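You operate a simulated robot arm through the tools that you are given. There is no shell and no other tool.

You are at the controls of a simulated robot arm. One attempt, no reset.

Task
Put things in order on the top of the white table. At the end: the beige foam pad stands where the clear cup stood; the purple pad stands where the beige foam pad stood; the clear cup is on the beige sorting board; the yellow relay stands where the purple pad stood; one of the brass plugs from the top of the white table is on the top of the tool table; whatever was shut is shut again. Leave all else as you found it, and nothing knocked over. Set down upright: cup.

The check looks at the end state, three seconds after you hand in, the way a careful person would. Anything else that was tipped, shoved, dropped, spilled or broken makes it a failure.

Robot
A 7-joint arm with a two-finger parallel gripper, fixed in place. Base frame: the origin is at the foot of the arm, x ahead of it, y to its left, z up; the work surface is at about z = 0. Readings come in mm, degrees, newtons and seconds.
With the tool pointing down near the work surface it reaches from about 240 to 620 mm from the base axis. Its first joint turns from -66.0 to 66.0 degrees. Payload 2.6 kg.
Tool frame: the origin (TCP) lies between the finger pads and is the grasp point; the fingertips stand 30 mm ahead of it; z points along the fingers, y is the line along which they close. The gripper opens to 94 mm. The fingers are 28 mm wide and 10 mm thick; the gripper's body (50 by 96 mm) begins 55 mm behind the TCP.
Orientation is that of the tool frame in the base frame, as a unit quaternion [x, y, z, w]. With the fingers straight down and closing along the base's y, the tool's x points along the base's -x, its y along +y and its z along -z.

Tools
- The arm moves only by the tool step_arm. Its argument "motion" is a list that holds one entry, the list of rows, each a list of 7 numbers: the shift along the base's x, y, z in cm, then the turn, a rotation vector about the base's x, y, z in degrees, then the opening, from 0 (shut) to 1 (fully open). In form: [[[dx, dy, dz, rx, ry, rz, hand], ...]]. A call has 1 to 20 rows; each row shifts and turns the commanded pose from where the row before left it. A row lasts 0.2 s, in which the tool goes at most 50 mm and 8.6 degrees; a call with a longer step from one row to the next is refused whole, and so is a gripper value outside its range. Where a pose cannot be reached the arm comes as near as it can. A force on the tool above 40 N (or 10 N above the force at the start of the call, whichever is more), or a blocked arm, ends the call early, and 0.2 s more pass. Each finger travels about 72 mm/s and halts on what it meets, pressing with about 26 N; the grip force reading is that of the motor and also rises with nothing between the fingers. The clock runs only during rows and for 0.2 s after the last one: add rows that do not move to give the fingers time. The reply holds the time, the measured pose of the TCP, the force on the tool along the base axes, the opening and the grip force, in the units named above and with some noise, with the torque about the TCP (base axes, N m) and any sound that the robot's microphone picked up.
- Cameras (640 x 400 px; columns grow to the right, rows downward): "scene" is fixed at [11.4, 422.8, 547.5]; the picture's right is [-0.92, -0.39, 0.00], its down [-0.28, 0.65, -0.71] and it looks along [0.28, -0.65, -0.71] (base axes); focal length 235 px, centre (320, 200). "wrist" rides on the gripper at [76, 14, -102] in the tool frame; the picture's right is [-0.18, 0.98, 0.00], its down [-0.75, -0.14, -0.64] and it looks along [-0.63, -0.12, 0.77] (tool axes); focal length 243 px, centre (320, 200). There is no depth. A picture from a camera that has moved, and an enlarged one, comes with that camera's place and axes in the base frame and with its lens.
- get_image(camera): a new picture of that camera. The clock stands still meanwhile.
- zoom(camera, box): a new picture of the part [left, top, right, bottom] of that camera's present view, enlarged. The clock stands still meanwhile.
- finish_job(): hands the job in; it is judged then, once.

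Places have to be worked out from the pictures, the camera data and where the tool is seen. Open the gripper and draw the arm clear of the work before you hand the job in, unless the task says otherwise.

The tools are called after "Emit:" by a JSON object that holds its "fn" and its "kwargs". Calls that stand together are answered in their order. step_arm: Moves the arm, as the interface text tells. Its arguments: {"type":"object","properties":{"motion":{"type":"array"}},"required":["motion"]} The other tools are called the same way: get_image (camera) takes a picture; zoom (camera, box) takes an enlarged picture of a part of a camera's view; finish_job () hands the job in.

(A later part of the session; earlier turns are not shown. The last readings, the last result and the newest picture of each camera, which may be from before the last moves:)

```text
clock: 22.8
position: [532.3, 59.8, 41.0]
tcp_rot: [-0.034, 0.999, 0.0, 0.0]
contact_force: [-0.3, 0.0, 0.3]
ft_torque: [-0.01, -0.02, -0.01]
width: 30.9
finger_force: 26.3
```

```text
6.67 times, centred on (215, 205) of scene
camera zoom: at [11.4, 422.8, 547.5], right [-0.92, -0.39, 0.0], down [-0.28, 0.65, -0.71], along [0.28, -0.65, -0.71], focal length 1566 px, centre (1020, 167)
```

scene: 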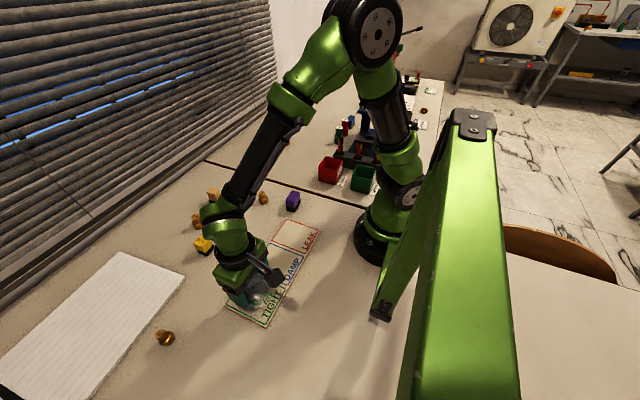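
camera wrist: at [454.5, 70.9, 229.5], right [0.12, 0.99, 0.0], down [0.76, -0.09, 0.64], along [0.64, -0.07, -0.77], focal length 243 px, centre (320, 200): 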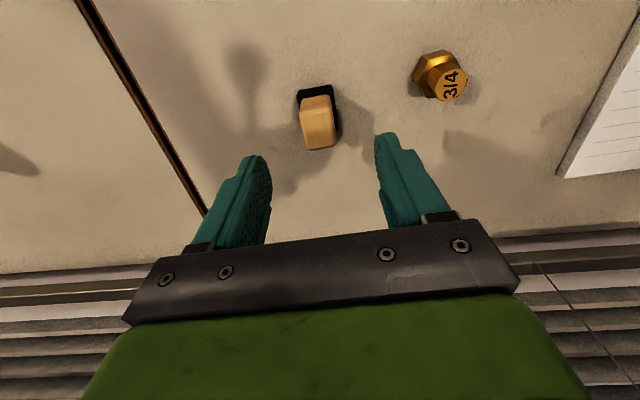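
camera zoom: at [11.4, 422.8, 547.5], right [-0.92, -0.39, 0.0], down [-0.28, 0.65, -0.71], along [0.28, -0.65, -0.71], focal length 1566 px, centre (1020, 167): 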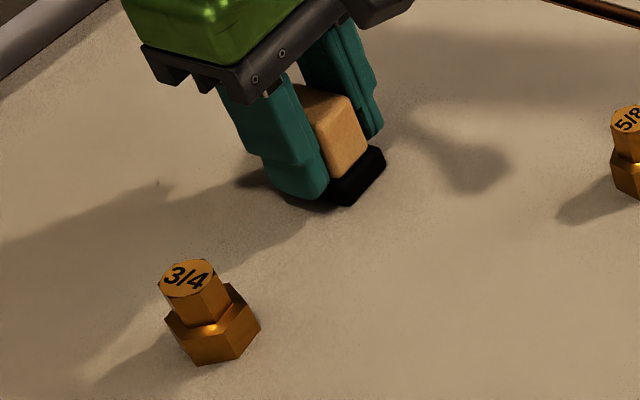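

At 30.9 mm the tips are on the black base's rim only, while the block above (about 25 mm wide, top at z≈44) is the better hold. I open, rise 5 mm, shift 3 mm in x and grip the block itself.

Emit:
{"fn": "step_arm", "kwargs": {"motion": [[[0, 0, 0, 0, 0, 0, 0.45], [0, 0, 0, 0, 0, 0, 0.45], [0.15, 0, 0.25, 0, 0, 0, 0.45], [0.15, 0, 0.3, 0, 0, 0, 0.45], [0, 0, 0, 0, 0, 0, 0.35], [0, 0, 0, 0, 0, 0, 0.28], [0, 0, 0, 0, 0, 0, 0.22], [0, 0, 0, 0, 0, 0, 0.15], [0, 0, 0, 0, 0, 0, 0.15]]]}}

Emit:
{"fn": "zoom", "kwargs": {"camera": "wrist", "box": [220, 60, 420, 230]}}

Emit:
{"fn": "zoom", "kwargs": {"camera": "scene", "box": [175, 175, 255, 235]}}

```text
clock: 24.8
position: [534.8, 58.4, 48.7]
tcp_rot: [-0.034, 0.999, 0.0, 0.0]
contact_force: [0.7, -0.3, 1.0]
ft_torque: [-0.02, 0.02, -0.02]
width: 29.5
finger_force: 26.0
```

```text
2.35 times, centred on (320, 145) of wrist
camera zoom: at [458.0, 68.6, 148.8], right [0.12, 0.99, 0.0], down [0.76, -0.09, 0.64], along [0.64, -0.07, -0.77], focal length 571 px, centre (320, 329)
```

zoom: 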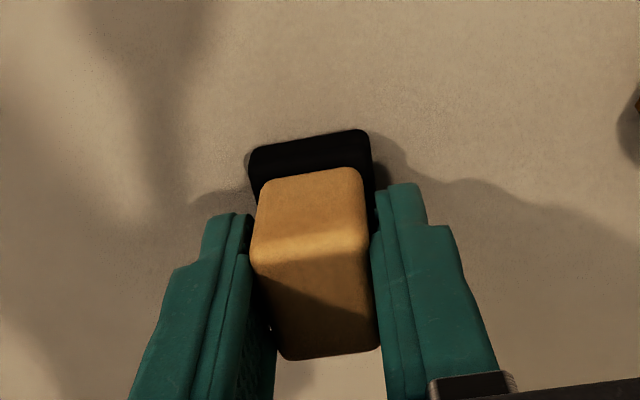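

```text
6.67 times, centred on (215, 205) of scene
camera zoom: at [11.4, 422.8, 547.5], right [-0.92, -0.39, 0.0], down [-0.28, 0.65, -0.71], along [0.28, -0.65, -0.71], focal length 1566 px, centre (1020, 167)
```

zoom: 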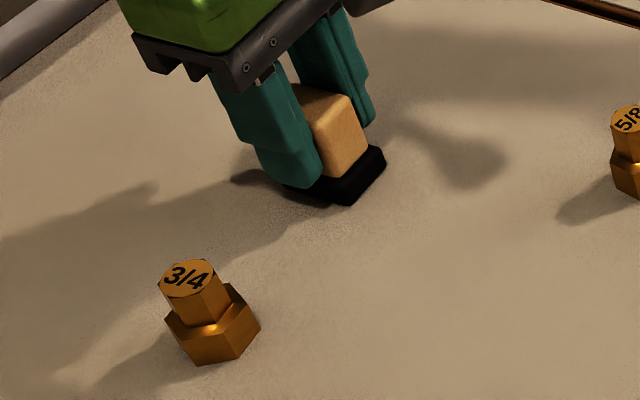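

The block is held (29.5 mm) and hasn't shifted, so beige's place is about (536,59). I lift 80 mm and carry it to above the cup's old place.

Emit:
{"fn": "step_arm", "kwargs": {"motion": [[[0, 0, 0.5, 0, 0, 0, 0.15], [0, 0, 2, 0, 0, 0, 0.15], [0, 0, 3, 0, 0, 0, 0.15], [0, 0, 2.5, 0, 0, 0, 0.15], [-2.54, 3.11, 0, 0, 0, 0, 0.15], [-2.54, 3.11, 0, 0, 0, 0, 0.15], [-2.54, 3.11, 0, 0, 0, 0, 0.15], [-2.54, 3.11, 0, 0, 0, 0, 0.15], [-2.54, 3.11, 0, 0, 0, 0, 0.15], [-2.54, 3.11, 0, 0, 0, 0, 0.15], [-2.54, 3.11, 0, 0, 0, 0, 0.15], [-2.54, 3.11, 0, 0, 0, 0, 0.15], [-2.54, 3.11, 0, 0, 0, 0, 0.15], [-2.54, 3.11, 0, 0, 0, 0, 0.15], [-2.54, 3.14, 0, 0, 0, 0, 0.15], [0, 0, 0, 0, 0, 0, 0.15], [0, 0, 0, 0, 0, 0, 0.15]]]}}

Emit:
{"fn": "get_image", "kwargs": {"camera": "wrist"}}

Emit:
{"fn": "get_image", "kwargs": {"camera": "scene"}}

```text
clock: 28.4
position: [256.8, 402.5, 125.6]
tcp_rot: [-0.035, 0.999, 0.0, 0.0]
contact_force: [1.1, -0.1, -0.4]
ft_torque: [0.02, 0.01, 0.01]
width: 29.5
finger_force: 25.5
```

```text
taken
camera wrist: at [178.6, 411.0, 227.0], right [0.12, 0.99, 0.0], down [0.76, -0.09, 0.64], along [0.64, -0.07, -0.77], focal length 243 px, centre (320, 200)
```

wrist: 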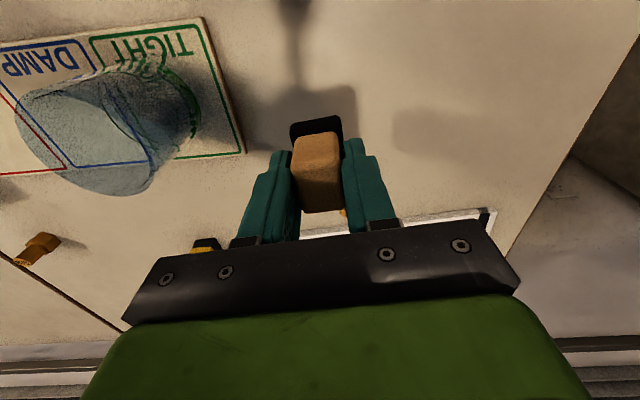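

```text
taken
```

scene: 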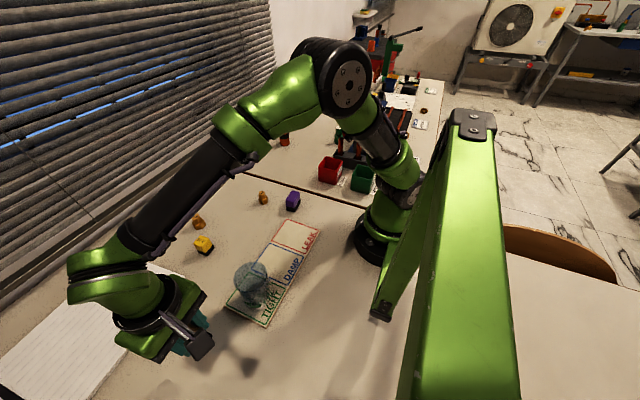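

I'm above the place with the pad held upright. I lower until just above the table, then feel for contact.

Emit:
{"fn": "step_arm", "kwargs": {"motion": [[[0, 0, -2.0, 0, 0, 0, 0.15], [0, 0, -2.0, 0, 0, 0, 0.15], [0, 0, -2.0, 0, 0, 0, 0.15], [0, 0, -1.0, 0, 0, 0, 0.15], [0, 0, -0.7, 0, 0, 0, 0.15], [0, 0, -0.2, 0, 0, 0, 0.15], [0, 0, 0, 0, 0, 0, 0.15]]]}}

Emit:
{"fn": "zoom", "kwargs": {"camera": "wrist", "box": [220, 60, 420, 230]}}

Emit:
{"fn": "zoom", "kwargs": {"camera": "scene", "box": [140, 300, 260, 385]}}

```text
clock: 30.0
position: [255.6, 400.2, 48.2]
tcp_rot: [-0.035, 0.999, 0.0, 0.0]
contact_force: [-0.1, -0.3, -0.6]
ft_torque: [0.01, 0.0, 0.01]
width: 29.3
finger_force: 26.3
```

```text
2.35 times, centred on (320, 145) of wrist
camera zoom: at [178.5, 410.4, 149.4], right [0.12, 0.99, 0.0], down [0.76, -0.09, 0.64], along [0.64, -0.07, -0.77], focal length 571 px, centre (320, 329)
```

zoom: 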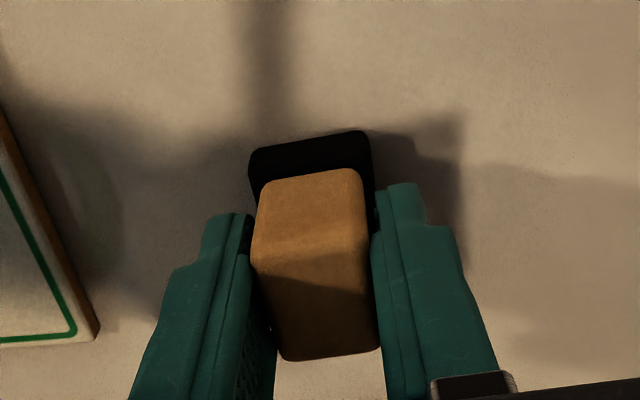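

```text
4.71 times, centred on (200, 342) of scene
camera zoom: at [11.4, 422.8, 547.5], right [-0.92, -0.39, 0.0], down [-0.28, 0.65, -0.71], along [0.28, -0.65, -0.71], focal length 1105 px, centre (885, -471)
```

zoom: 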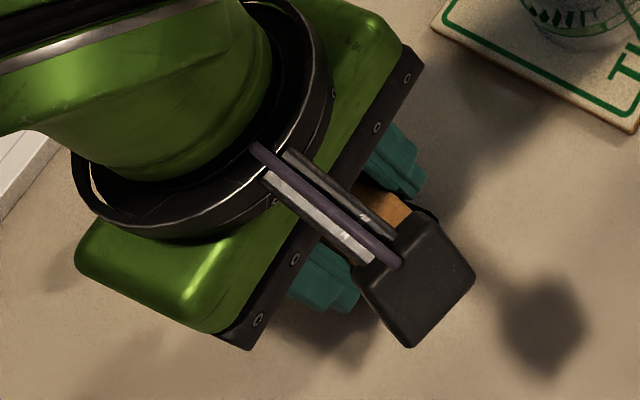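

No contact yet; I step down a millimetre or so more.

Emit:
{"fn": "step_arm", "kwargs": {"motion": [[[0, 0, -0.1, 0, 0, 0, 0.15], [0, 0, -0.05, 0, 0, 0, 0.15], [0, 0, 0, 0, 0, 0, 0.15]]]}}

```text
clock: 30.8
position: [255.8, 402.0, 47.4]
tcp_rot: [-0.035, 0.999, 0.0, 0.0]
contact_force: [-3.3, -3.8, 7.6]
ft_torque: [-0.18, 0.02, -0.01]
width: 29.3
finger_force: 25.7
```

Light contact (7.6 N). The pad rests on the table, so I open gently and rise.

Emit:
{"fn": "step_arm", "kwargs": {"motion": [[[0, 0, 0, 0, 0, 0, 0.32], [0, 0, 0, 0, 0, 0, 0.38], [0, 0, 0, 0, 0, 0, 0.48], [0, 0, 0, 0, 0, 0, 0.58], [0, 0, 0, 0, 0, 0, 0.58], [0, 0, 1.5, 0, 0, 0, 0.58], [0, 0, 2.5, 0, 0, 0, 0.58], [0, 0, 3.5, 0, 0, 0, 0.58], [0, 0, 4, 0, 0, 0, 0.8], [0, 0, 4, 0, 0, 0, 1], [0, 0, 0, 0, 0, 0, 1], [0, 0, 0, 0, 0, 0, 1]]]}}

Emit:
{"fn": "zoom", "kwargs": {"camera": "wrist", "box": [240, 20, 400, 140]}}

Emit:
{"fn": "zoom", "kwargs": {"camera": "scene", "box": [140, 300, 260, 385]}}

```text
clock: 33.4
position: [255.5, 401.7, 203.0]
tcp_rot: [-0.034, 0.999, 0.0, 0.0]
contact_force: [-0.2, 0.0, -0.4]
ft_torque: [0.04, 0.0, 0.0]
width: 94.1
finger_force: 0.0
```

```text
3.33 times, centred on (320, 80) of wrist
camera zoom: at [178.4, 411.4, 303.8], right [0.12, 0.99, 0.0], down [0.76, -0.09, 0.64], along [0.64, -0.07, -0.77], focal length 809 px, centre (320, 600)
```

zoom: 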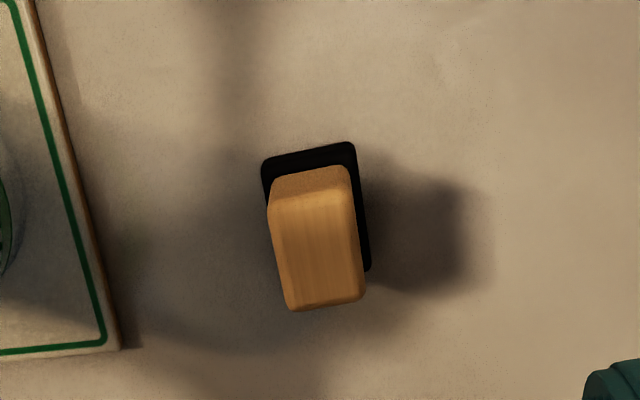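

```text
4.71 times, centred on (200, 342) of scene
camera zoom: at [11.4, 422.8, 547.5], right [-0.92, -0.39, 0.0], down [-0.28, 0.65, -0.71], along [0.28, -0.65, -0.71], focal length 1105 px, centre (885, -471)
```

zoom: 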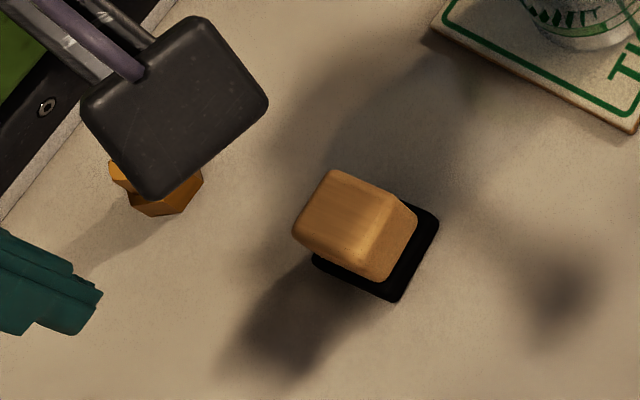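

In the scene view the beige pad lies within about 2 mm of where the cup's base was. Next is the purple pad: I move over it at safe height, turned to its angle (about 6.5°).

Emit:
{"fn": "step_arm", "kwargs": {"motion": [[[0.38, -4.67, 0, 0, 0, 0.28, 0.8], [0.38, -4.67, 0, 0, 0, 0.28, 0.8], [0.38, -4.67, 0, 0, 0, 0.28, 0.8], [0.38, -4.67, 0, 0, 0, 0.28, 0.8], [0.38, -4.67, 0, 0, 0, 0.28, 0.8], [0.38, -4.67, 0, 0, 0, 0.28, 0.8], [0.38, -4.67, 0, 0, 0, 0.28, 0.8], [0.38, -4.67, 0, 0, 0, 0.28, 0.8], [0.38, -4.67, 0, 0, 0, 0.28, 0.8], [0, 0, -2, 0, 0, 0, 0.8], [0, 0, -3, 0, 0, 0, 0.8], [0, 0, -2.5, 0, 0, 0, 0.8], [0, 0, 0, 0, 0, 0, 0.8], [0, 0, 0, 0, 0, 0, 0.8]]]}}

Emit:
{"fn": "get_image", "kwargs": {"camera": "wrist"}}

Emit:
{"fn": "zoom", "kwargs": {"camera": "wrist", "box": [250, 40, 390, 150]}}

Emit:
{"fn": "zoom", "kwargs": {"camera": "scene", "box": [255, 175, 335, 235]}}

```text
clock: 36.4
position: [289.9, -20.0, 126.8]
tcp_rot: [-0.057, 0.998, 0.0, 0.001]
contact_force: [-0.6, 0.3, 0.0]
ft_torque: [0.0, 0.0, 0.01]
width: 75.2
finger_force: 0.0
```

```text
taken
camera wrist: at [212.3, -14.2, 228.5], right [0.07, 1.0, 0.0], down [0.76, -0.06, 0.64], along [0.64, -0.05, -0.77], focal length 243 px, centre (320, 200)
```

wrist: 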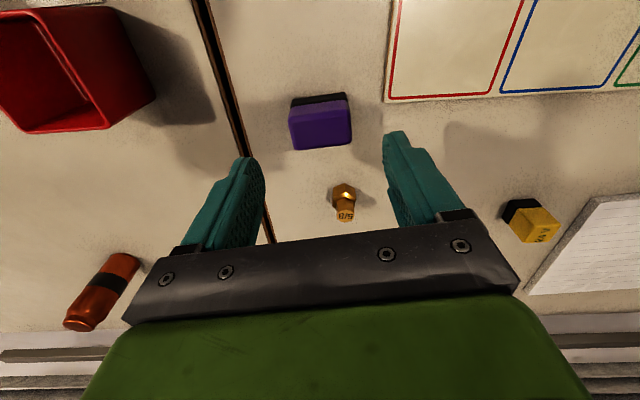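

```text
3.64 times, centred on (320, 95) of wrist
camera zoom: at [212.3, -14.2, 228.5], right [0.07, 1.0, 0.0], down [0.76, -0.06, 0.64], along [0.64, -0.05, -0.77], focal length 882 px, centre (320, 582)
```

zoom: 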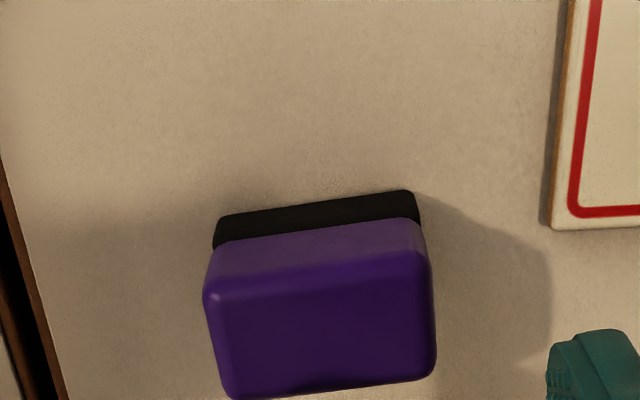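

```text
6.67 times, centred on (295, 205) of scene
camera zoom: at [11.4, 422.8, 547.5], right [-0.92, -0.39, 0.0], down [-0.28, 0.65, -0.71], along [0.28, -0.65, -0.71], focal length 1566 px, centre (487, 167)
```

zoom: 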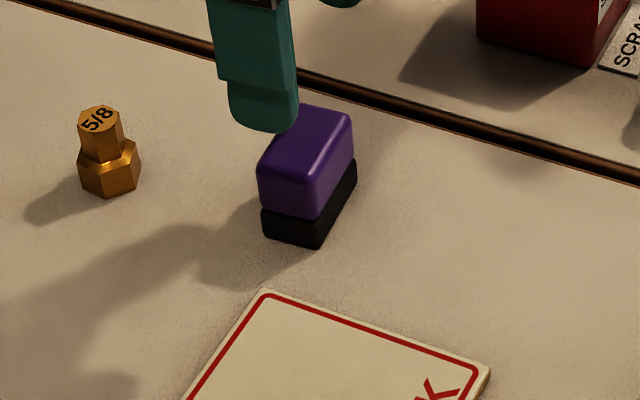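

Purple's centre is about (295,-18.5), top near z=44, and the tool is about 2.3° over-turned. I correct that and lower to z≈46.

Emit:
{"fn": "step_arm", "kwargs": {"motion": [[[0.55, 0.1, 0, 0, 0, -2.3, 0.8], [0, 0, -2.0, 0, 0, 0, 0.8], [0, 0, -2.0, 0, 0, 0, 0.8], [0, 0, -2.0, 0, 0, 0, 0.8], [0, 0, -1.5, 0, 0, 0, 0.8], [0, 0, -0.6, 0, 0, 0, 0.8], [0, 0, 0, 0, 0, 0, 0.8], [0, 0, 0, 0, 0, 0, 0.8]]]}}

Emit:
{"fn": "zoom", "kwargs": {"camera": "wrist", "box": [200, 60, 440, 230]}}

Emit:
{"fn": "zoom", "kwargs": {"camera": "scene", "box": [255, 175, 335, 235]}}

```text
clock: 38.2
position: [294.8, -19.4, 45.5]
tcp_rot: [-0.037, 0.999, -0.001, -0.001]
contact_force: [0.0, 0.5, -0.3]
ft_torque: [-0.01, 0.0, 0.0]
width: 75.1
finger_force: 0.0
```

```text
2.35 times, centred on (320, 145) of wrist
camera zoom: at [217.3, -9.5, 146.6], right [0.11, 0.99, 0.0], down [0.76, -0.09, 0.64], along [0.64, -0.07, -0.77], focal length 571 px, centre (320, 329)
```

zoom: 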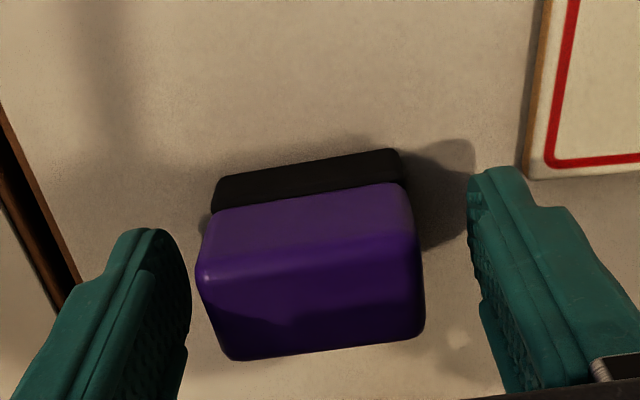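

```text
6.67 times, centred on (295, 205) of scene
camera zoom: at [11.4, 422.8, 547.5], right [-0.92, -0.39, 0.0], down [-0.28, 0.65, -0.71], along [0.28, -0.65, -0.71], focal length 1566 px, centre (487, 167)
```

zoom: 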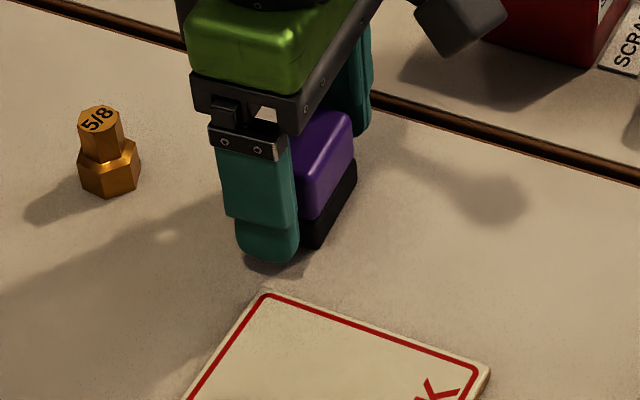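

It is well centred between the fingers. I close in steps.

Emit:
{"fn": "step_arm", "kwargs": {"motion": [[[0, 0, 0, 0, 0, 0, 0.68], [0, 0, 0, 0, 0, 0, 0.6], [0, 0, 0, 0, 0, 0, 0.54], [0, 0, 0, 0, 0, 0, 0.48], [0, 0, 0, 0, 0, 0, 0.42], [0, 0, 0, 0, 0, 0, 0.38], [0, 0, 0, 0, 0, 0, 0.38]]]}}

Emit:
{"fn": "zoom", "kwargs": {"camera": "wrist", "box": [200, 60, 440, 230]}}

Emit:
{"fn": "zoom", "kwargs": {"camera": "scene", "box": [255, 175, 335, 235]}}

```text
clock: 39.8
position: [293.5, -17.8, 45.4]
tcp_rot: [-0.037, 0.999, -0.001, 0.0]
contact_force: [0.3, -0.3, 0.2]
ft_torque: [0.0, -0.01, 0.01]
width: 53.8
finger_force: 26.3
```

```text
2.35 times, centred on (320, 145) of wrist
camera zoom: at [217.4, -9.5, 146.7], right [0.11, 0.99, 0.0], down [0.76, -0.09, 0.64], along [0.64, -0.07, -0.77], focal length 571 px, centre (320, 329)
```

zoom: 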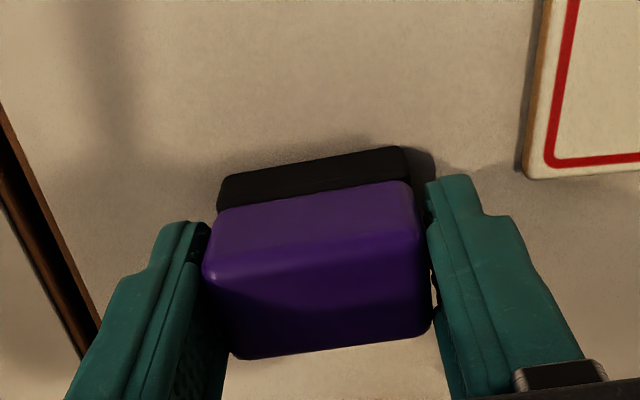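

```text
6.67 times, centred on (295, 205) of scene
camera zoom: at [11.4, 422.8, 547.5], right [-0.92, -0.39, 0.0], down [-0.28, 0.65, -0.71], along [0.28, -0.65, -0.71], focal length 1566 px, centre (487, 167)
```

zoom: 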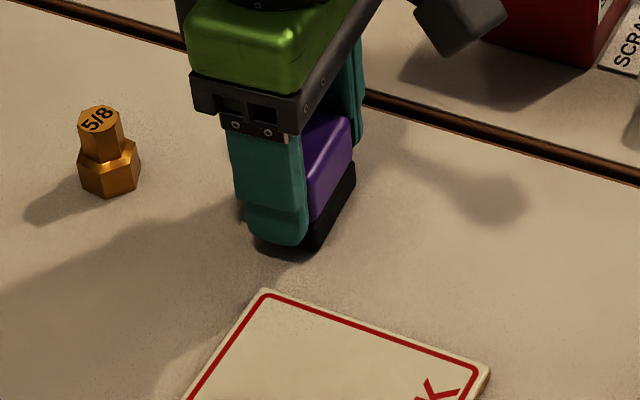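

Purple is held at 53.8 mm and barely moved (about 1 mm). Its place was near (295.7,-19.8). I lift and carry it to beige's old place (536,59).

Emit:
{"fn": "step_arm", "kwargs": {"motion": [[[0, 0, 0.5, 0, 0, 0, 0.38], [0, 0, 2, 0, 0, 0, 0.38], [0, 0, 3, 0, 0, 0, 0.38], [0, 0, 2.5, 0, 0, 0, 0.38], [3.43, 1.1, 0, 0, 0, 0, 0.38], [3.43, 1.1, 0, 0, 0, 0, 0.38], [3.43, 1.1, 0, 0, 0, 0, 0.38], [3.43, 1.1, 0, 0, 0, 0, 0.38], [3.43, 1.1, 0, 0, 0, 0, 0.38], [3.43, 1.1, 0, 0, 0, 0, 0.38], [3.44, 1.1, 0, 0, 0, 0, 0.38], [0, 0, 0, 0, 0, 0, 0.38], [0, 0, -2, 0, 0, 0, 0.38], [0, 0, -2, 0, 0, 0, 0.38], [0, 0, -1.5, 0, 0, 0, 0.38], [0, 0, 0, 0, 0, 0, 0.38], [0, 0, 0, 0, 0, 0, 0.38]]]}}

Emit:
{"fn": "get_image", "kwargs": {"camera": "wrist"}}

Emit:
{"fn": "zoom", "kwargs": {"camera": "scene", "box": [155, 145, 275, 235]}}

```text
clock: 43.4
position: [535.6, 58.8, 69.7]
tcp_rot: [-0.037, 0.999, 0.0, 0.0]
contact_force: [0.1, 0.1, -1.2]
ft_torque: [0.01, -0.01, 0.0]
width: 53.7
finger_force: 26.2
```

```text
taken
camera wrist: at [458.4, 68.2, 171.4], right [0.11, 0.99, 0.0], down [0.76, -0.09, 0.64], along [0.64, -0.07, -0.77], focal length 243 px, centre (320, 200)
```

wrist: 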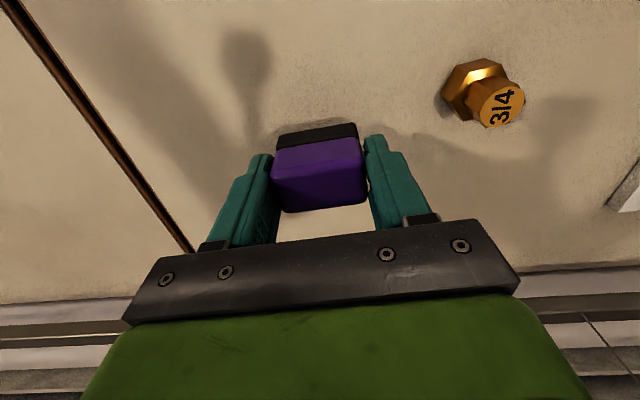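

```text
4.44 times, centred on (215, 190) of scene
camera zoom: at [11.4, 422.8, 547.5], right [-0.92, -0.39, 0.0], down [-0.28, 0.65, -0.71], along [0.28, -0.65, -0.71], focal length 1044 px, centre (787, 244)
```

zoom: 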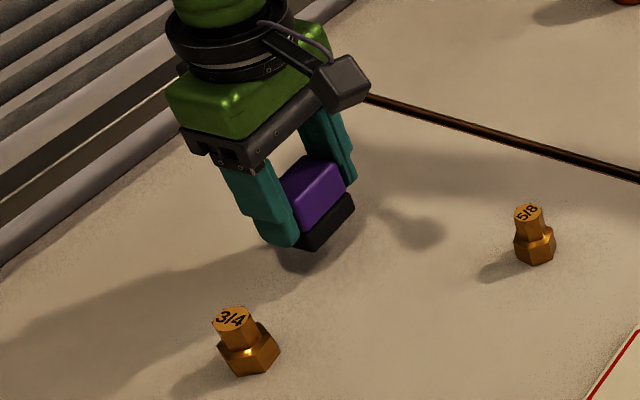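

Position (535.6,58.8) is right. The fingers will open to y≈103 at most, clear of the 3/4 plug. I lower close to the table.

Emit:
{"fn": "step_arm", "kwargs": {"motion": [[[0, 0, -1.2, 0, 0, 0, 0.38], [0, 0, -0.9, 0, 0, 0, 0.38], [0, 0, -0.2, 0, 0, 0, 0.38], [0, 0, -0.1, 0, 0, 0, 0.38], [0, 0, 0, 0, 0, 0, 0.38]]]}}

```text
clock: 44.6
position: [535.4, 58.8, 45.8]
tcp_rot: [-0.036, 0.999, 0.001, 0.0]
contact_force: [-0.1, -1.0, -1.0]
ft_torque: [0.0, 0.0, -0.03]
width: 53.8
finger_force: 26.2
```

Not yet in contact; one more millimetre or so.

Emit:
{"fn": "step_arm", "kwargs": {"motion": [[[0, 0, -0.1, 0, 0, 0, 0.38], [0, 0, -0.05, 0, 0, 0, 0.38], [0, 0, 0, 0, 0, 0, 0.38]]]}}

```text
clock: 45.4
position: [535.0, 57.7, 45.1]
tcp_rot: [-0.037, 0.999, 0.001, 0.0]
contact_force: [0.7, 0.2, 0.5]
ft_torque: [0.03, -0.02, -0.01]
width: 53.6
finger_force: 25.7
```

Still no contact force, so I continue in tiny steps.

Emit:
{"fn": "step_arm", "kwargs": {"motion": [[[0, 0, -0.08, 0, 0, 0, 0.38], [0, 0, 0, 0, 0, 0, 0.38]]]}}

Emit:
{"fn": "zoom", "kwargs": {"camera": "scene", "box": [175, 175, 255, 235]}}

```text
clock: 46.0
position: [536.4, 59.7, 44.3]
tcp_rot: [-0.036, 0.999, 0.0, 0.0]
contact_force: [-3.6, -1.6, 9.5]
ft_torque: [-0.01, 0.15, 0.01]
width: 53.6
finger_force: 25.8
```

```text
6.67 times, centred on (215, 205) of scene
camera zoom: at [11.4, 422.8, 547.5], right [-0.92, -0.39, 0.0], down [-0.28, 0.65, -0.71], along [0.28, -0.65, -0.71], focal length 1566 px, centre (1020, 167)
```

zoom: 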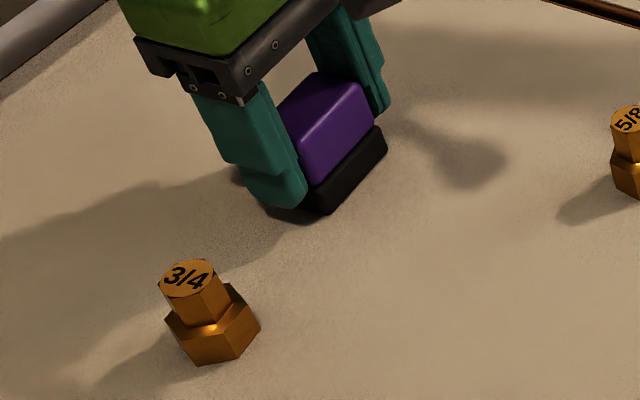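

Contact (9.5 N): the pad is down. I open gently to 77 mm, then rise and look.

Emit:
{"fn": "step_arm", "kwargs": {"motion": [[[0, 0, 0, 0, 0, 0, 0.58], [0, 0, 0, 0, 0, 0, 0.64], [0, 0, 0, 0, 0, 0, 0.74], [0, 0, 0, 0, 0, 0, 0.82], [0, 0, 0, 0, 0, 0, 0.82], [0, 0, 1.5, 0, 0, 0, 0.82], [0, 0, 2.5, 0, 0, 0, 0.82], [0, 0, 3.5, 0, 0, 0, 0.82], [0, 0, 4, 0, 0, 0, 0.82], [0, 0, 4, 0, 0, 0, 0.82], [0, 0, 0, 0, 0, 0, 0.82], [0, 0, 0, 0, 0, 0, 0.82]]]}}

Emit:
{"fn": "zoom", "kwargs": {"camera": "scene", "box": [175, 175, 255, 235]}}

Emit:
{"fn": "get_image", "kwargs": {"camera": "wrist"}}

```text
clock: 48.6
position: [535.1, 56.9, 196.9]
tcp_rot: [-0.037, 0.999, 0.0, 0.0]
contact_force: [0.0, -0.6, -0.2]
ft_torque: [0.02, 0.02, 0.0]
width: 77.1
finger_force: 0.0
```

```text
6.67 times, centred on (215, 205) of scene
camera zoom: at [11.4, 422.8, 547.5], right [-0.92, -0.39, 0.0], down [-0.28, 0.65, -0.71], along [0.28, -0.65, -0.71], focal length 1566 px, centre (1020, 167)
```

zoom: 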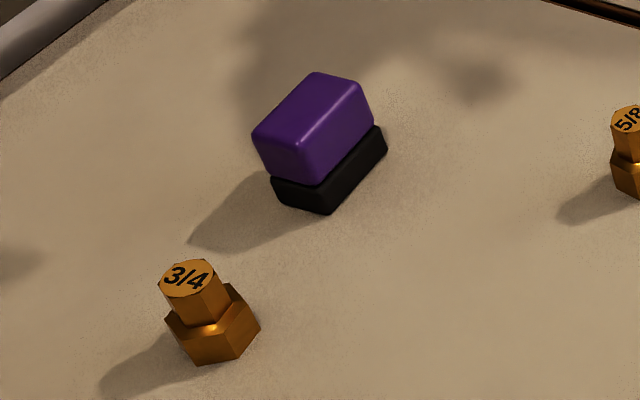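

```text
taken
camera wrist: at [458.1, 66.7, 299.1], right [0.11, 0.99, 0.0], down [0.76, -0.09, 0.64], along [0.64, -0.07, -0.77], focal length 243 px, centre (320, 200)
```

wrist: 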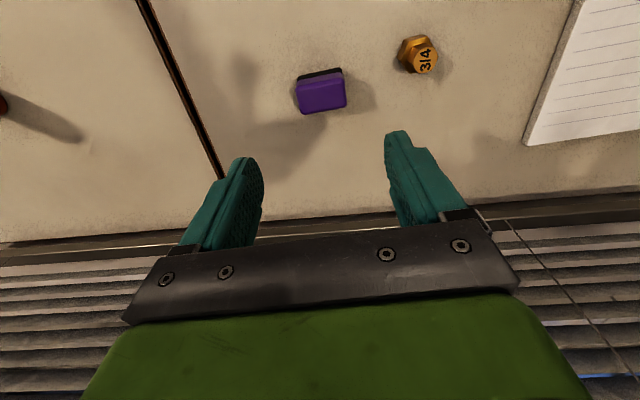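

Purple sits where beige stood to within 2 mm or so in the scene view. Next the yellow relay, near (436,220): I go over it for a close look.

Emit:
{"fn": "step_arm", "kwargs": {"motion": [[[-2.1, 3.2, 0, 0, 0, 0, 0.7], [-2.1, 3.2, 0, 0, 0, 0, 0.7], [-2.1, 3.2, 0, 0, 0, 0, 0.7], [-2.1, 3.2, 0, 0, 0, 0, 0.7], [-2.1, 3.2, 0, 0, 0, 0, 0.7], [0, 0, -3, 0, 0, 0, 0.7], [0, 0, -4, 0, 0, 0, 0.7], [0, 0, 0, 0, 0, 0, 0.7], [0, 0, 0, 0, 0, 0, 0.7]]]}}

Emit:
{"fn": "get_image", "kwargs": {"camera": "wrist"}}

Emit:
{"fn": "zoom", "kwargs": {"camera": "wrist", "box": [250, 40, 390, 150]}}

Emit:
{"fn": "zoom", "kwargs": {"camera": "scene", "box": [165, 200, 245, 260]}}

```text
clock: 50.6
position: [429.8, 218.2, 131.3]
tcp_rot: [-0.038, 0.999, 0.0, 0.0]
contact_force: [0.1, 0.6, -0.9]
ft_torque: [-0.01, 0.01, 0.0]
width: 65.8
finger_force: 0.1
```

```text
taken
camera wrist: at [352.8, 227.4, 232.2], right [0.11, 0.99, 0.0], down [0.76, -0.09, 0.64], along [0.64, -0.07, -0.77], focal length 243 px, centre (320, 200)
```

wrist: 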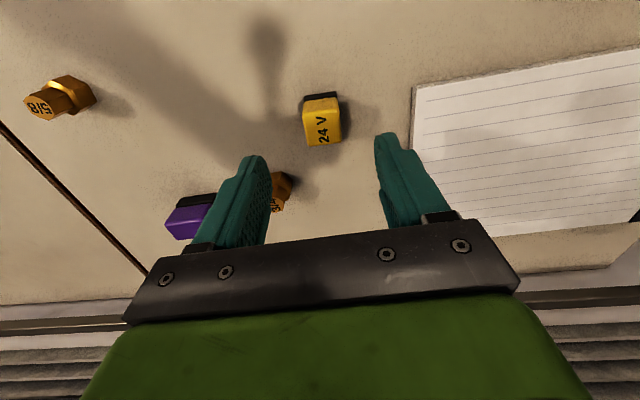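

```text
3.64 times, centred on (320, 95) of wrist
camera zoom: at [352.8, 227.4, 232.2], right [0.11, 0.99, 0.0], down [0.76, -0.09, 0.64], along [0.64, -0.07, -0.77], focal length 882 px, centre (320, 582)
```

zoom: 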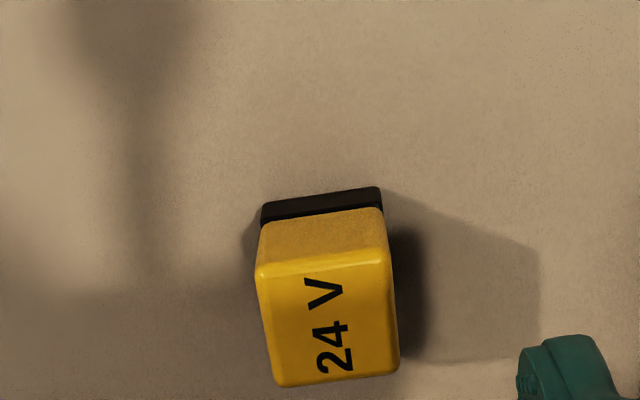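

```text
6.67 times, centred on (205, 230) of scene
camera zoom: at [11.4, 422.8, 547.5], right [-0.92, -0.39, 0.0], down [-0.28, 0.65, -0.71], along [0.28, -0.65, -0.71], focal length 1566 px, centre (1087, 0)
```

zoom: 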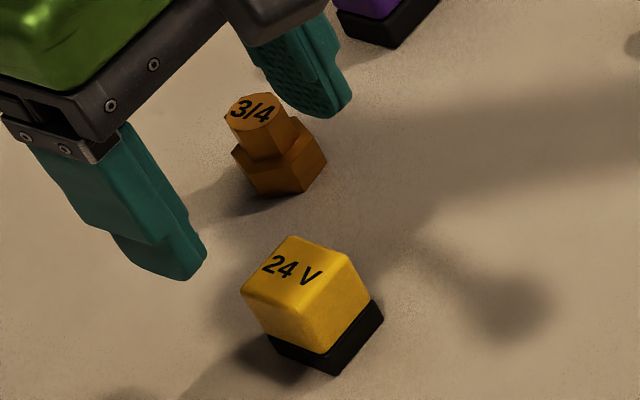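

The yellow relay is at about (434,219.6), 29 mm across, top at z≈46, aligned with the tool. I lower over it.

Emit:
{"fn": "step_arm", "kwargs": {"motion": [[[0.42, 0.13, -1.5, 0, 0, 0, 0.7], [0, 0, -2.0, 0, 0, 0, 0.7], [0, 0, -2.0, 0, 0, 0, 0.7], [0, 0, -1.8, 0, 0, 0, 0.7], [0, 0, -1.0, 0, 0, 0, 0.7], [0, 0, 0, 0, 0, 0, 0.7], [0, 0, 0, 0, 0, 0, 0.7]]]}}

Emit:
{"fn": "zoom", "kwargs": {"camera": "wrist", "box": [220, 60, 420, 230]}}

```text
clock: 52.2
position: [433.1, 219.3, 46.4]
tcp_rot: [-0.036, 0.999, 0.0, -0.001]
contact_force: [-0.5, -0.6, -0.6]
ft_torque: [0.0, 0.02, 0.02]
width: 65.9
finger_force: 0.1
```

```text
2.35 times, centred on (320, 145) of wrist
camera zoom: at [356.7, 229.1, 148.0], right [0.11, 0.99, 0.0], down [0.76, -0.09, 0.64], along [0.64, -0.07, -0.77], focal length 571 px, centre (320, 329)
```

zoom: 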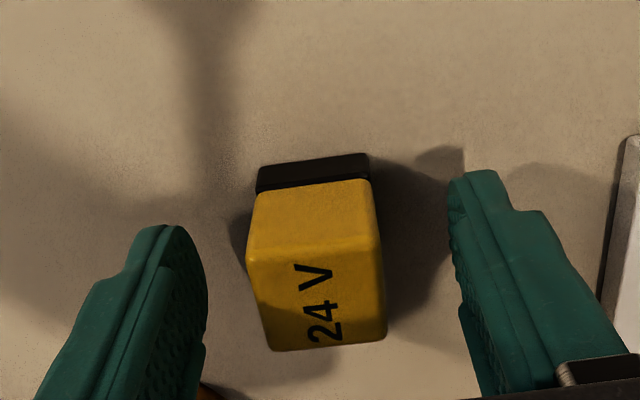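

Well centred; I close on the relay.

Emit:
{"fn": "step_arm", "kwargs": {"motion": [[[0, 0, 0, 0, 0, 0, 0.58], [0, 0, 0, 0, 0, 0, 0.48], [0, 0, 0, 0, 0, 0, 0.4], [0, 0, 0, 0, 0, 0, 0.33], [0, 0, 0, 0, 0, 0, 0.27], [0, 0, 0, 0, 0, 0, 0.2], [0, 0, 0, 0, 0, 0, 0.15], [0, 0, 0, 0, 0, 0, 0.15]]]}}

Emit:
{"fn": "zoom", "kwargs": {"camera": "wrist", "box": [220, 60, 420, 230]}}

```text
clock: 54.0
position: [434.0, 221.2, 47.2]
tcp_rot: [-0.036, 0.999, 0.0, -0.001]
contact_force: [0.3, 0.5, 1.4]
ft_torque: [-0.03, -0.03, 0.03]
width: 33.7
finger_force: 25.5
```

```text
2.35 times, centred on (320, 145) of wrist
camera zoom: at [356.8, 229.1, 148.3], right [0.11, 0.99, 0.0], down [0.76, -0.09, 0.64], along [0.64, -0.07, -0.77], focal length 571 px, centre (320, 329)
```

zoom: 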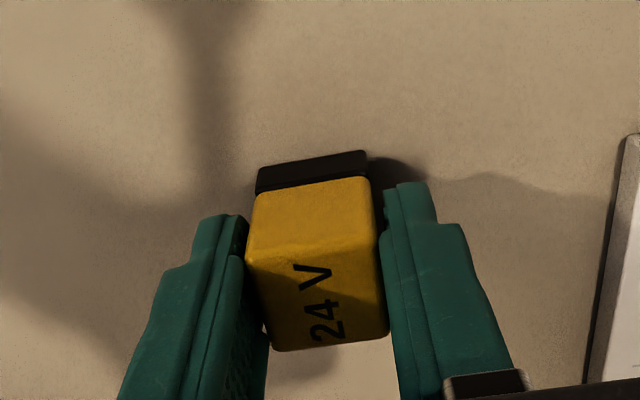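

Held at 33.7 mm. I lift and carry it to the purple pad's old place (about (295.7,-19.8)).

Emit:
{"fn": "step_arm", "kwargs": {"motion": [[[0, 0, 0.5, 0, 0, 0, 0.15], [0, 0, 2, 0, 0, 0, 0.15], [0, 0, 3, 0, 0, 0, 0.15], [0, 0, 2.5, 0, 0, 0, 0.15], [-1.964, -3.42, 0, 0, 0, 0, 0.15], [-1.964, -3.42, 0, 0, 0, 0, 0.15], [-1.964, -3.42, 0, 0, 0, 0, 0.15], [-1.964, -3.42, 0, 0, 0, 0, 0.15], [-1.964, -3.42, 0, 0, 0, 0, 0.15], [-1.964, -3.42, 0, 0, 0, 0, 0.15], [-1.964, -3.42, 0, 0, 0, 0, 0.15], [0, 0, 0, 0, 0, 0, 0.15], [0, 0, -2, 0, 0, 0, 0.15], [0, 0, -2, 0, 0, 0, 0.15], [0, 0, -1.5, 0, 0, 0, 0.15], [0, 0, 0, 0, 0, 0, 0.15], [0, 0, 0, 0, 0, 0, 0.15]]]}}

Emit:
{"fn": "get_image", "kwargs": {"camera": "wrist"}}

Emit:
{"fn": "zoom", "kwargs": {"camera": "scene", "box": [255, 175, 335, 235]}}

```text
clock: 57.6
position: [296.0, -19.9, 70.2]
tcp_rot: [-0.037, 0.999, 0.0, 0.0]
contact_force: [-0.5, -0.4, -0.4]
ft_torque: [-0.01, -0.01, -0.01]
width: 33.5
finger_force: 26.1
```

```text
taken
camera wrist: at [219.5, -10.3, 171.2], right [0.11, 0.99, 0.0], down [0.76, -0.09, 0.64], along [0.64, -0.07, -0.77], focal length 243 px, centre (320, 200)
```

wrist: 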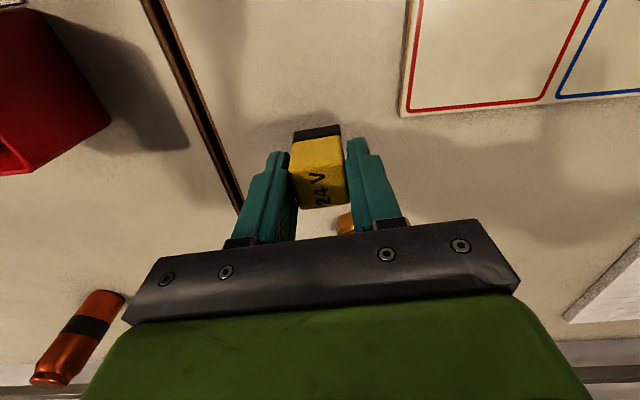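

```text
6.67 times, centred on (295, 205) of scene
camera zoom: at [11.4, 422.8, 547.5], right [-0.92, -0.39, 0.0], down [-0.28, 0.65, -0.71], along [0.28, -0.65, -0.71], focal length 1566 px, centre (487, 167)
```

zoom: 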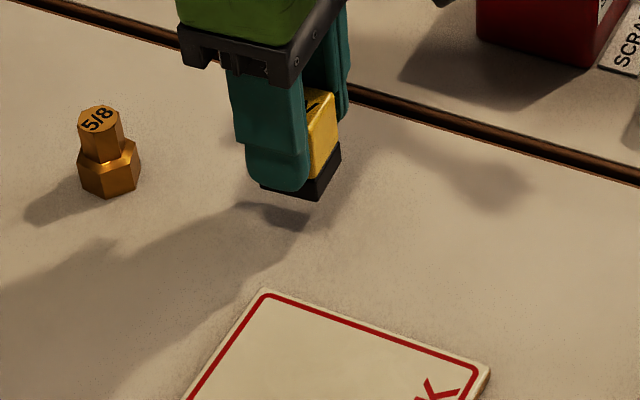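

I'm over the place at z≈70, still about 25 mm up. I lower to near contact.

Emit:
{"fn": "step_arm", "kwargs": {"motion": [[[0, 0, -1.2, 0, 0, 0, 0.15], [0, 0, -0.9, 0, 0, 0, 0.15], [0, 0, -0.2, 0, 0, 0, 0.15], [0, 0, -0.15, 0, 0, 0, 0.15], [0, 0, 0, 0, 0, 0, 0.15]]]}}

Emit:
{"fn": "zoom", "kwargs": {"camera": "scene", "box": [255, 175, 335, 235]}}

```text
clock: 58.8
position: [297.4, -19.9, 46.0]
tcp_rot: [-0.037, 0.999, 0.0, 0.0]
contact_force: [-0.2, -0.1, 3.5]
ft_torque: [-0.01, -0.04, 0.03]
width: 33.6
finger_force: 25.6
```

```text
6.67 times, centred on (295, 205) of scene
camera zoom: at [11.4, 422.8, 547.5], right [-0.92, -0.39, 0.0], down [-0.28, 0.65, -0.71], along [0.28, -0.65, -0.71], focal length 1566 px, centre (487, 167)
```

zoom: 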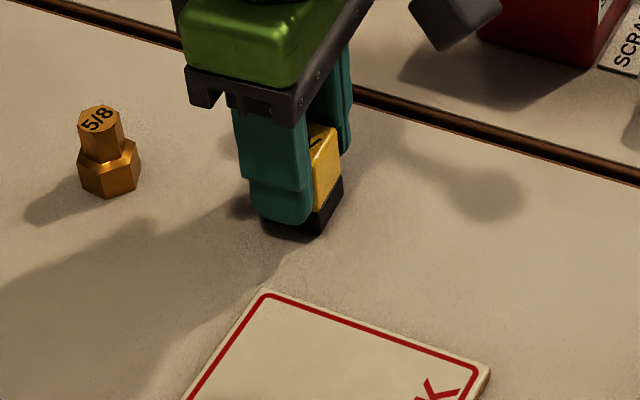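

The first light contact shows (3.5 N). I press half a millimetre more and release, then rise.

Emit:
{"fn": "step_arm", "kwargs": {"motion": [[[0, 0, -0.04, 0, 0, 0, 0.15], [0, 0, 0, 0, 0, 0, 0.36], [0, 0, 0, 0, 0, 0, 0.42], [0, 0, 0, 0, 0, 0, 0.5], [0, 0, 0, 0, 0, 0, 0.6], [0, 0, 0, 0, 0, 0, 0.6], [0, 0, 1.5, 0, 0, 0, 0.6], [0, 0, 2.5, 0, 0, 0, 0.6], [0, 0, 3.5, 0, 0, 0, 0.6], [0, 0, 4, 0, 0, 0, 0.6], [0, 0, 3.5, 0, 0, 0, 0.6], [0, 0, 0, 0, 0, 0, 0.6], [0, 0, 0, 0, 0, 0, 0.6]]]}}

Emit:
{"fn": "get_image", "kwargs": {"camera": "wrist"}}

Emit:
{"fn": "zoom", "kwargs": {"camera": "scene", "box": [255, 175, 335, 235]}}

Emit:
{"fn": "get_image", "kwargs": {"camera": "scene"}}

```text
clock: 61.6
position: [298.4, -18.8, 196.5]
tcp_rot: [-0.037, 0.999, 0.0, 0.0]
contact_force: [-0.2, -0.2, 0.6]
ft_torque: [0.01, -0.01, 0.0]
width: 56.5
finger_force: 0.1
```

```text
taken
camera wrist: at [222.6, -9.5, 298.2], right [0.11, 0.99, 0.0], down [0.76, -0.09, 0.64], along [0.64, -0.07, -0.77], focal length 243 px, centre (320, 200)
```

wrist: 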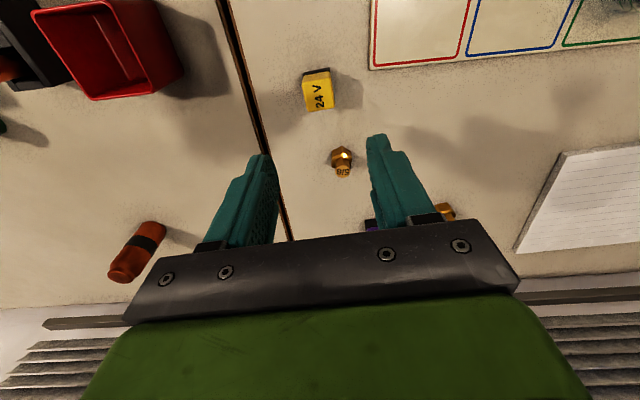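

```text
6.67 times, centred on (295, 205) of scene
camera zoom: at [11.4, 422.8, 547.5], right [-0.92, -0.39, 0.0], down [-0.28, 0.65, -0.71], along [0.28, -0.65, -0.71], focal length 1566 px, centre (487, 167)
```

zoom: 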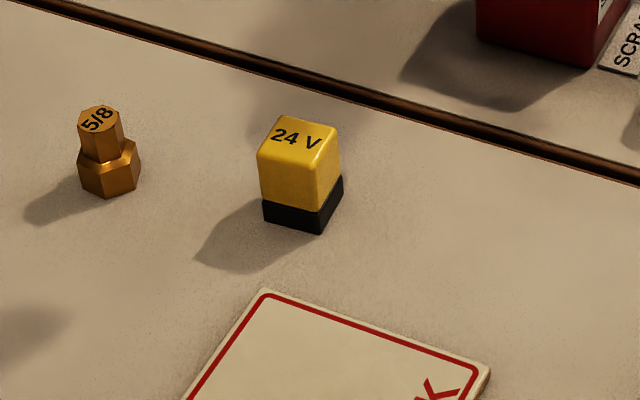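

```text
taken
```

scene: 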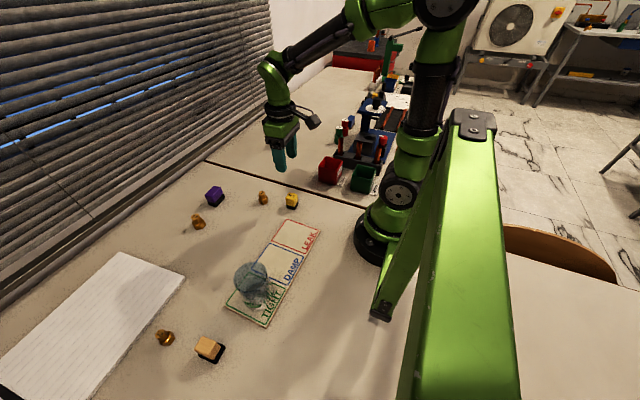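

Yellow stands upright about where purple was. I measure from the wrist to check the remaining offset, and look at the tool table for a free spot.

Emit:
{"fn": "zoom", "kwargs": {"camera": "wrist", "box": [270, 50, 390, 190]}}

Emit:
{"fn": "zoom", "kwargs": {"camera": "wrist", "box": [0, 0, 260, 290]}}

Emit:
{"fn": "zoom", "kwargs": {"camera": "scene", "box": [240, 60, 430, 205]}}

```text
2.86 times, centred on (330, 120) of wrist
camera zoom: at [222.6, -9.5, 298.2], right [0.11, 0.99, 0.0], down [0.76, -0.09, 0.64], along [0.64, -0.07, -0.77], focal length 693 px, centre (291, 429)
```

zoom: 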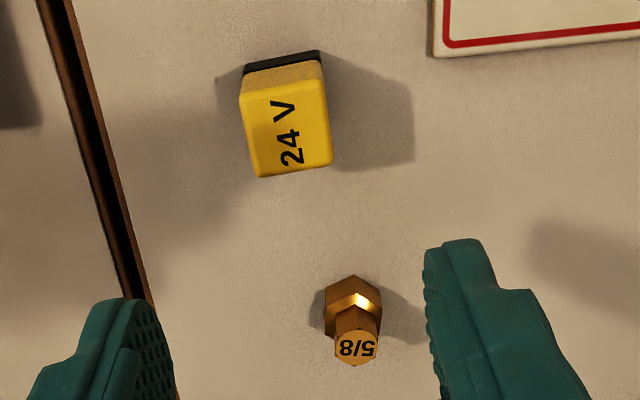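

```text
1.38 times, centred on (130, 145) of wrist
camera zoom: at [222.6, -9.5, 298.2], right [0.11, 0.99, 0.0], down [0.76, -0.09, 0.64], along [0.64, -0.07, -0.77], focal length 335 px, centre (582, 276)
```

zoom: 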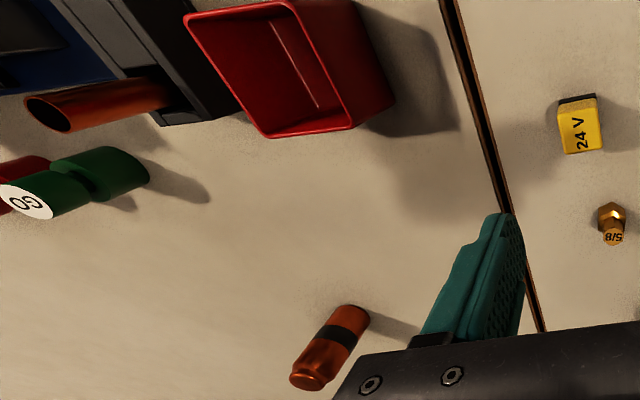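

```text
2.76 times, centred on (335, 132) of scene
camera zoom: at [11.4, 422.8, 547.5], right [-0.92, -0.39, 0.0], down [-0.28, 0.65, -0.71], along [0.28, -0.65, -0.71], focal length 648 px, centre (279, 386)
```

zoom: 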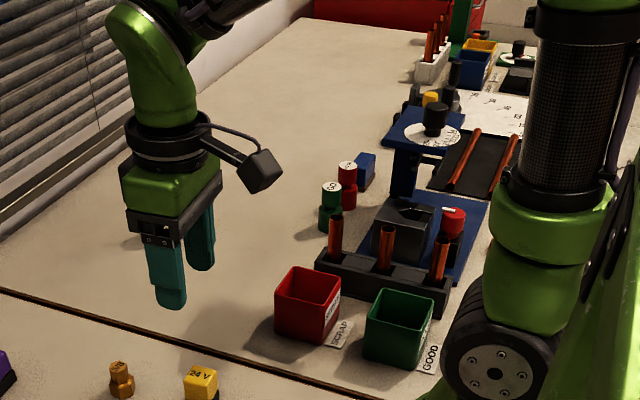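

Yellow is within about 3 mm of purple's old centre, which is fine. Last is the plug. The free zone of the tool table is around (430,-190), and the 5/8 plug is near (394,1), about 26 mm across its flats and 40 mm tall. I move over it.

Emit:
{"fn": "step_arm", "kwargs": {"motion": [[[3.2, 0.7, 0, 0, 0, 0, 0.6], [3.2, 0.7, 0, 0, 0, 0, 0.6], [3.0, 0.6, -2, 0, 0, 0, 0.6], [0, 0, -2.5, 0, 0, 0, 0.6], [0, 0, -2.5, 0, 0, 0, 0.6], [0, 0, 0, 0, 0, 0, 0.6], [0, 0, 0, 0, 0, 0, 0.6]]]}}

Emit:
{"fn": "get_image", "kwargs": {"camera": "wrist"}}

Emit:
{"fn": "zoom", "kwargs": {"camera": "wrist", "box": [260, 50, 380, 150]}}

Emit:
{"fn": "zoom", "kwargs": {"camera": "scene", "box": [215, 165, 315, 240]}}

```text
clock: 63.2
position: [392.1, -0.4, 125.1]
tcp_rot: [-0.037, 0.999, -0.001, 0.0]
contact_force: [0.1, 0.1, 1.4]
ft_torque: [0.02, 0.03, -0.05]
width: 56.5
finger_force: 0.0
```

```text
taken
camera wrist: at [314.8, 8.8, 226.9], right [0.11, 0.99, 0.0], down [0.76, -0.09, 0.64], along [0.64, -0.07, -0.77], focal length 243 px, centre (320, 200)
```

wrist: 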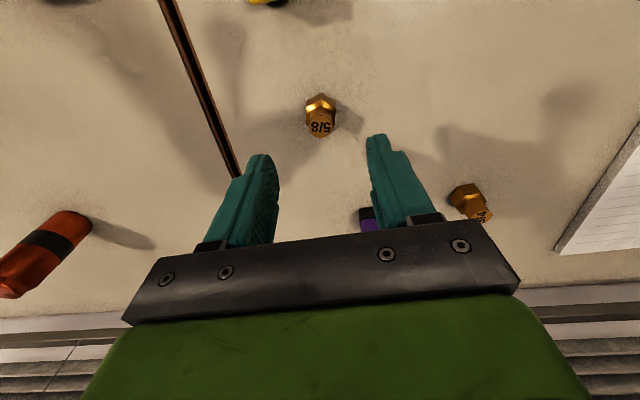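

```text
4.00 times, centred on (320, 100) of wrist
camera zoom: at [314.8, 8.8, 226.9], right [0.11, 0.99, 0.0], down [0.76, -0.09, 0.64], along [0.64, -0.07, -0.77], focal length 970 px, centre (320, 600)
```

zoom: 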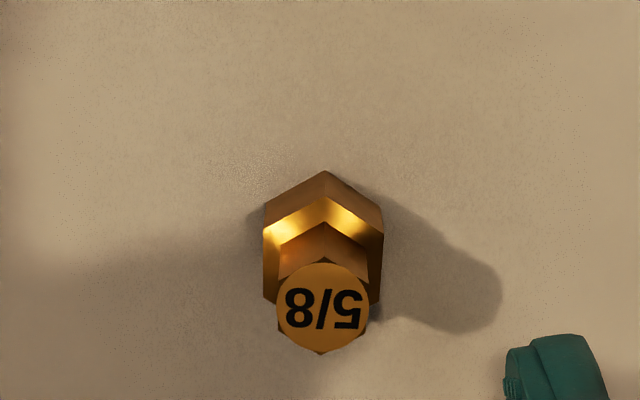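

```text
5.33 times, centred on (265, 202) of scene
camera zoom: at [11.4, 422.8, 547.5], right [-0.92, -0.39, 0.0], down [-0.28, 0.65, -0.71], along [0.28, -0.65, -0.71], focal length 1253 px, centre (613, 187)
```

zoom: 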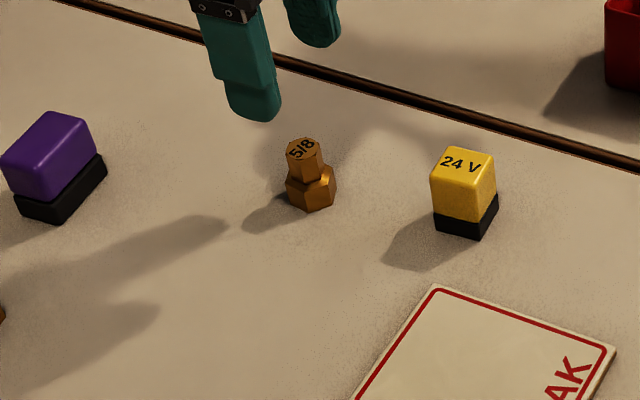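

The hexagon's flats line up with the camera frame, so the tool needs turning by -10°. The plug centre is about 3.5 mm further in x. I correct and lower to z≈35.

Emit:
{"fn": "step_arm", "kwargs": {"motion": [[[0.35, 0.03, 0, 0, 0, -5, 0.6], [0, 0, -1.5, 0, 0, -5, 0.6], [0, 0, -2.0, 0, 0, 0, 0.6], [0, 0, -2.0, 0, 0, 0, 0.6], [0, 0, -2.0, 0, 0, 0, 0.6], [0, 0, -1.5, 0, 0, 0, 0.6], [0, 0, 0, 0, 0, 0, 0.6], [0, 0, 0, 0, 0, 0, 0.6]]]}}

Emit:
{"fn": "zoom", "kwargs": {"camera": "wrist", "box": [220, 60, 420, 230]}}

Emit:
{"fn": "zoom", "kwargs": {"camera": "scene", "box": [215, 165, 315, 240]}}

```text
clock: 65.0
position: [394.4, -1.3, 36.6]
tcp_rot: [0.05, 0.999, 0.0, 0.0]
contact_force: [-0.2, 0.1, 0.1]
ft_torque: [0.01, -0.02, -0.01]
width: 56.4
finger_force: 0.0
```

```text
2.35 times, centred on (320, 145) of wrist
camera zoom: at [320.1, 21.8, 138.0], right [0.28, 0.96, 0.0], down [0.74, -0.22, 0.64], along [0.62, -0.18, -0.77], focal length 571 px, centre (320, 329)
```

zoom: 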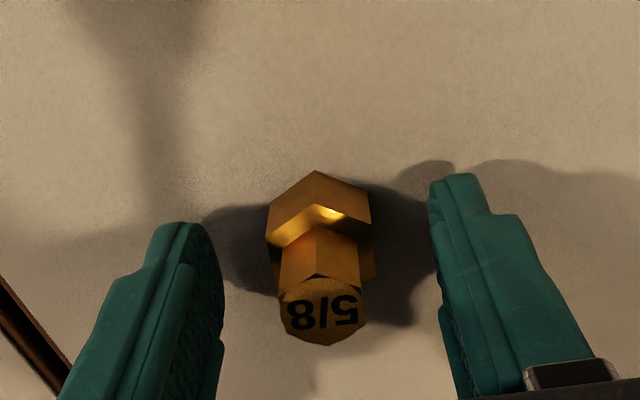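

```text
5.33 times, centred on (265, 202) of scene
camera zoom: at [11.4, 422.8, 547.5], right [-0.92, -0.39, 0.0], down [-0.28, 0.65, -0.71], along [0.28, -0.65, -0.71], focal length 1253 px, centre (613, 187)
```

zoom: 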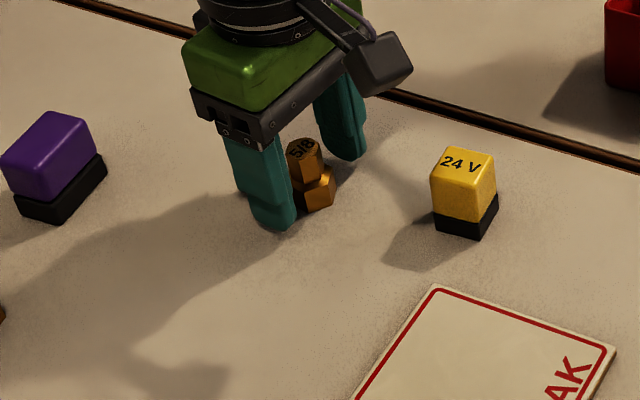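

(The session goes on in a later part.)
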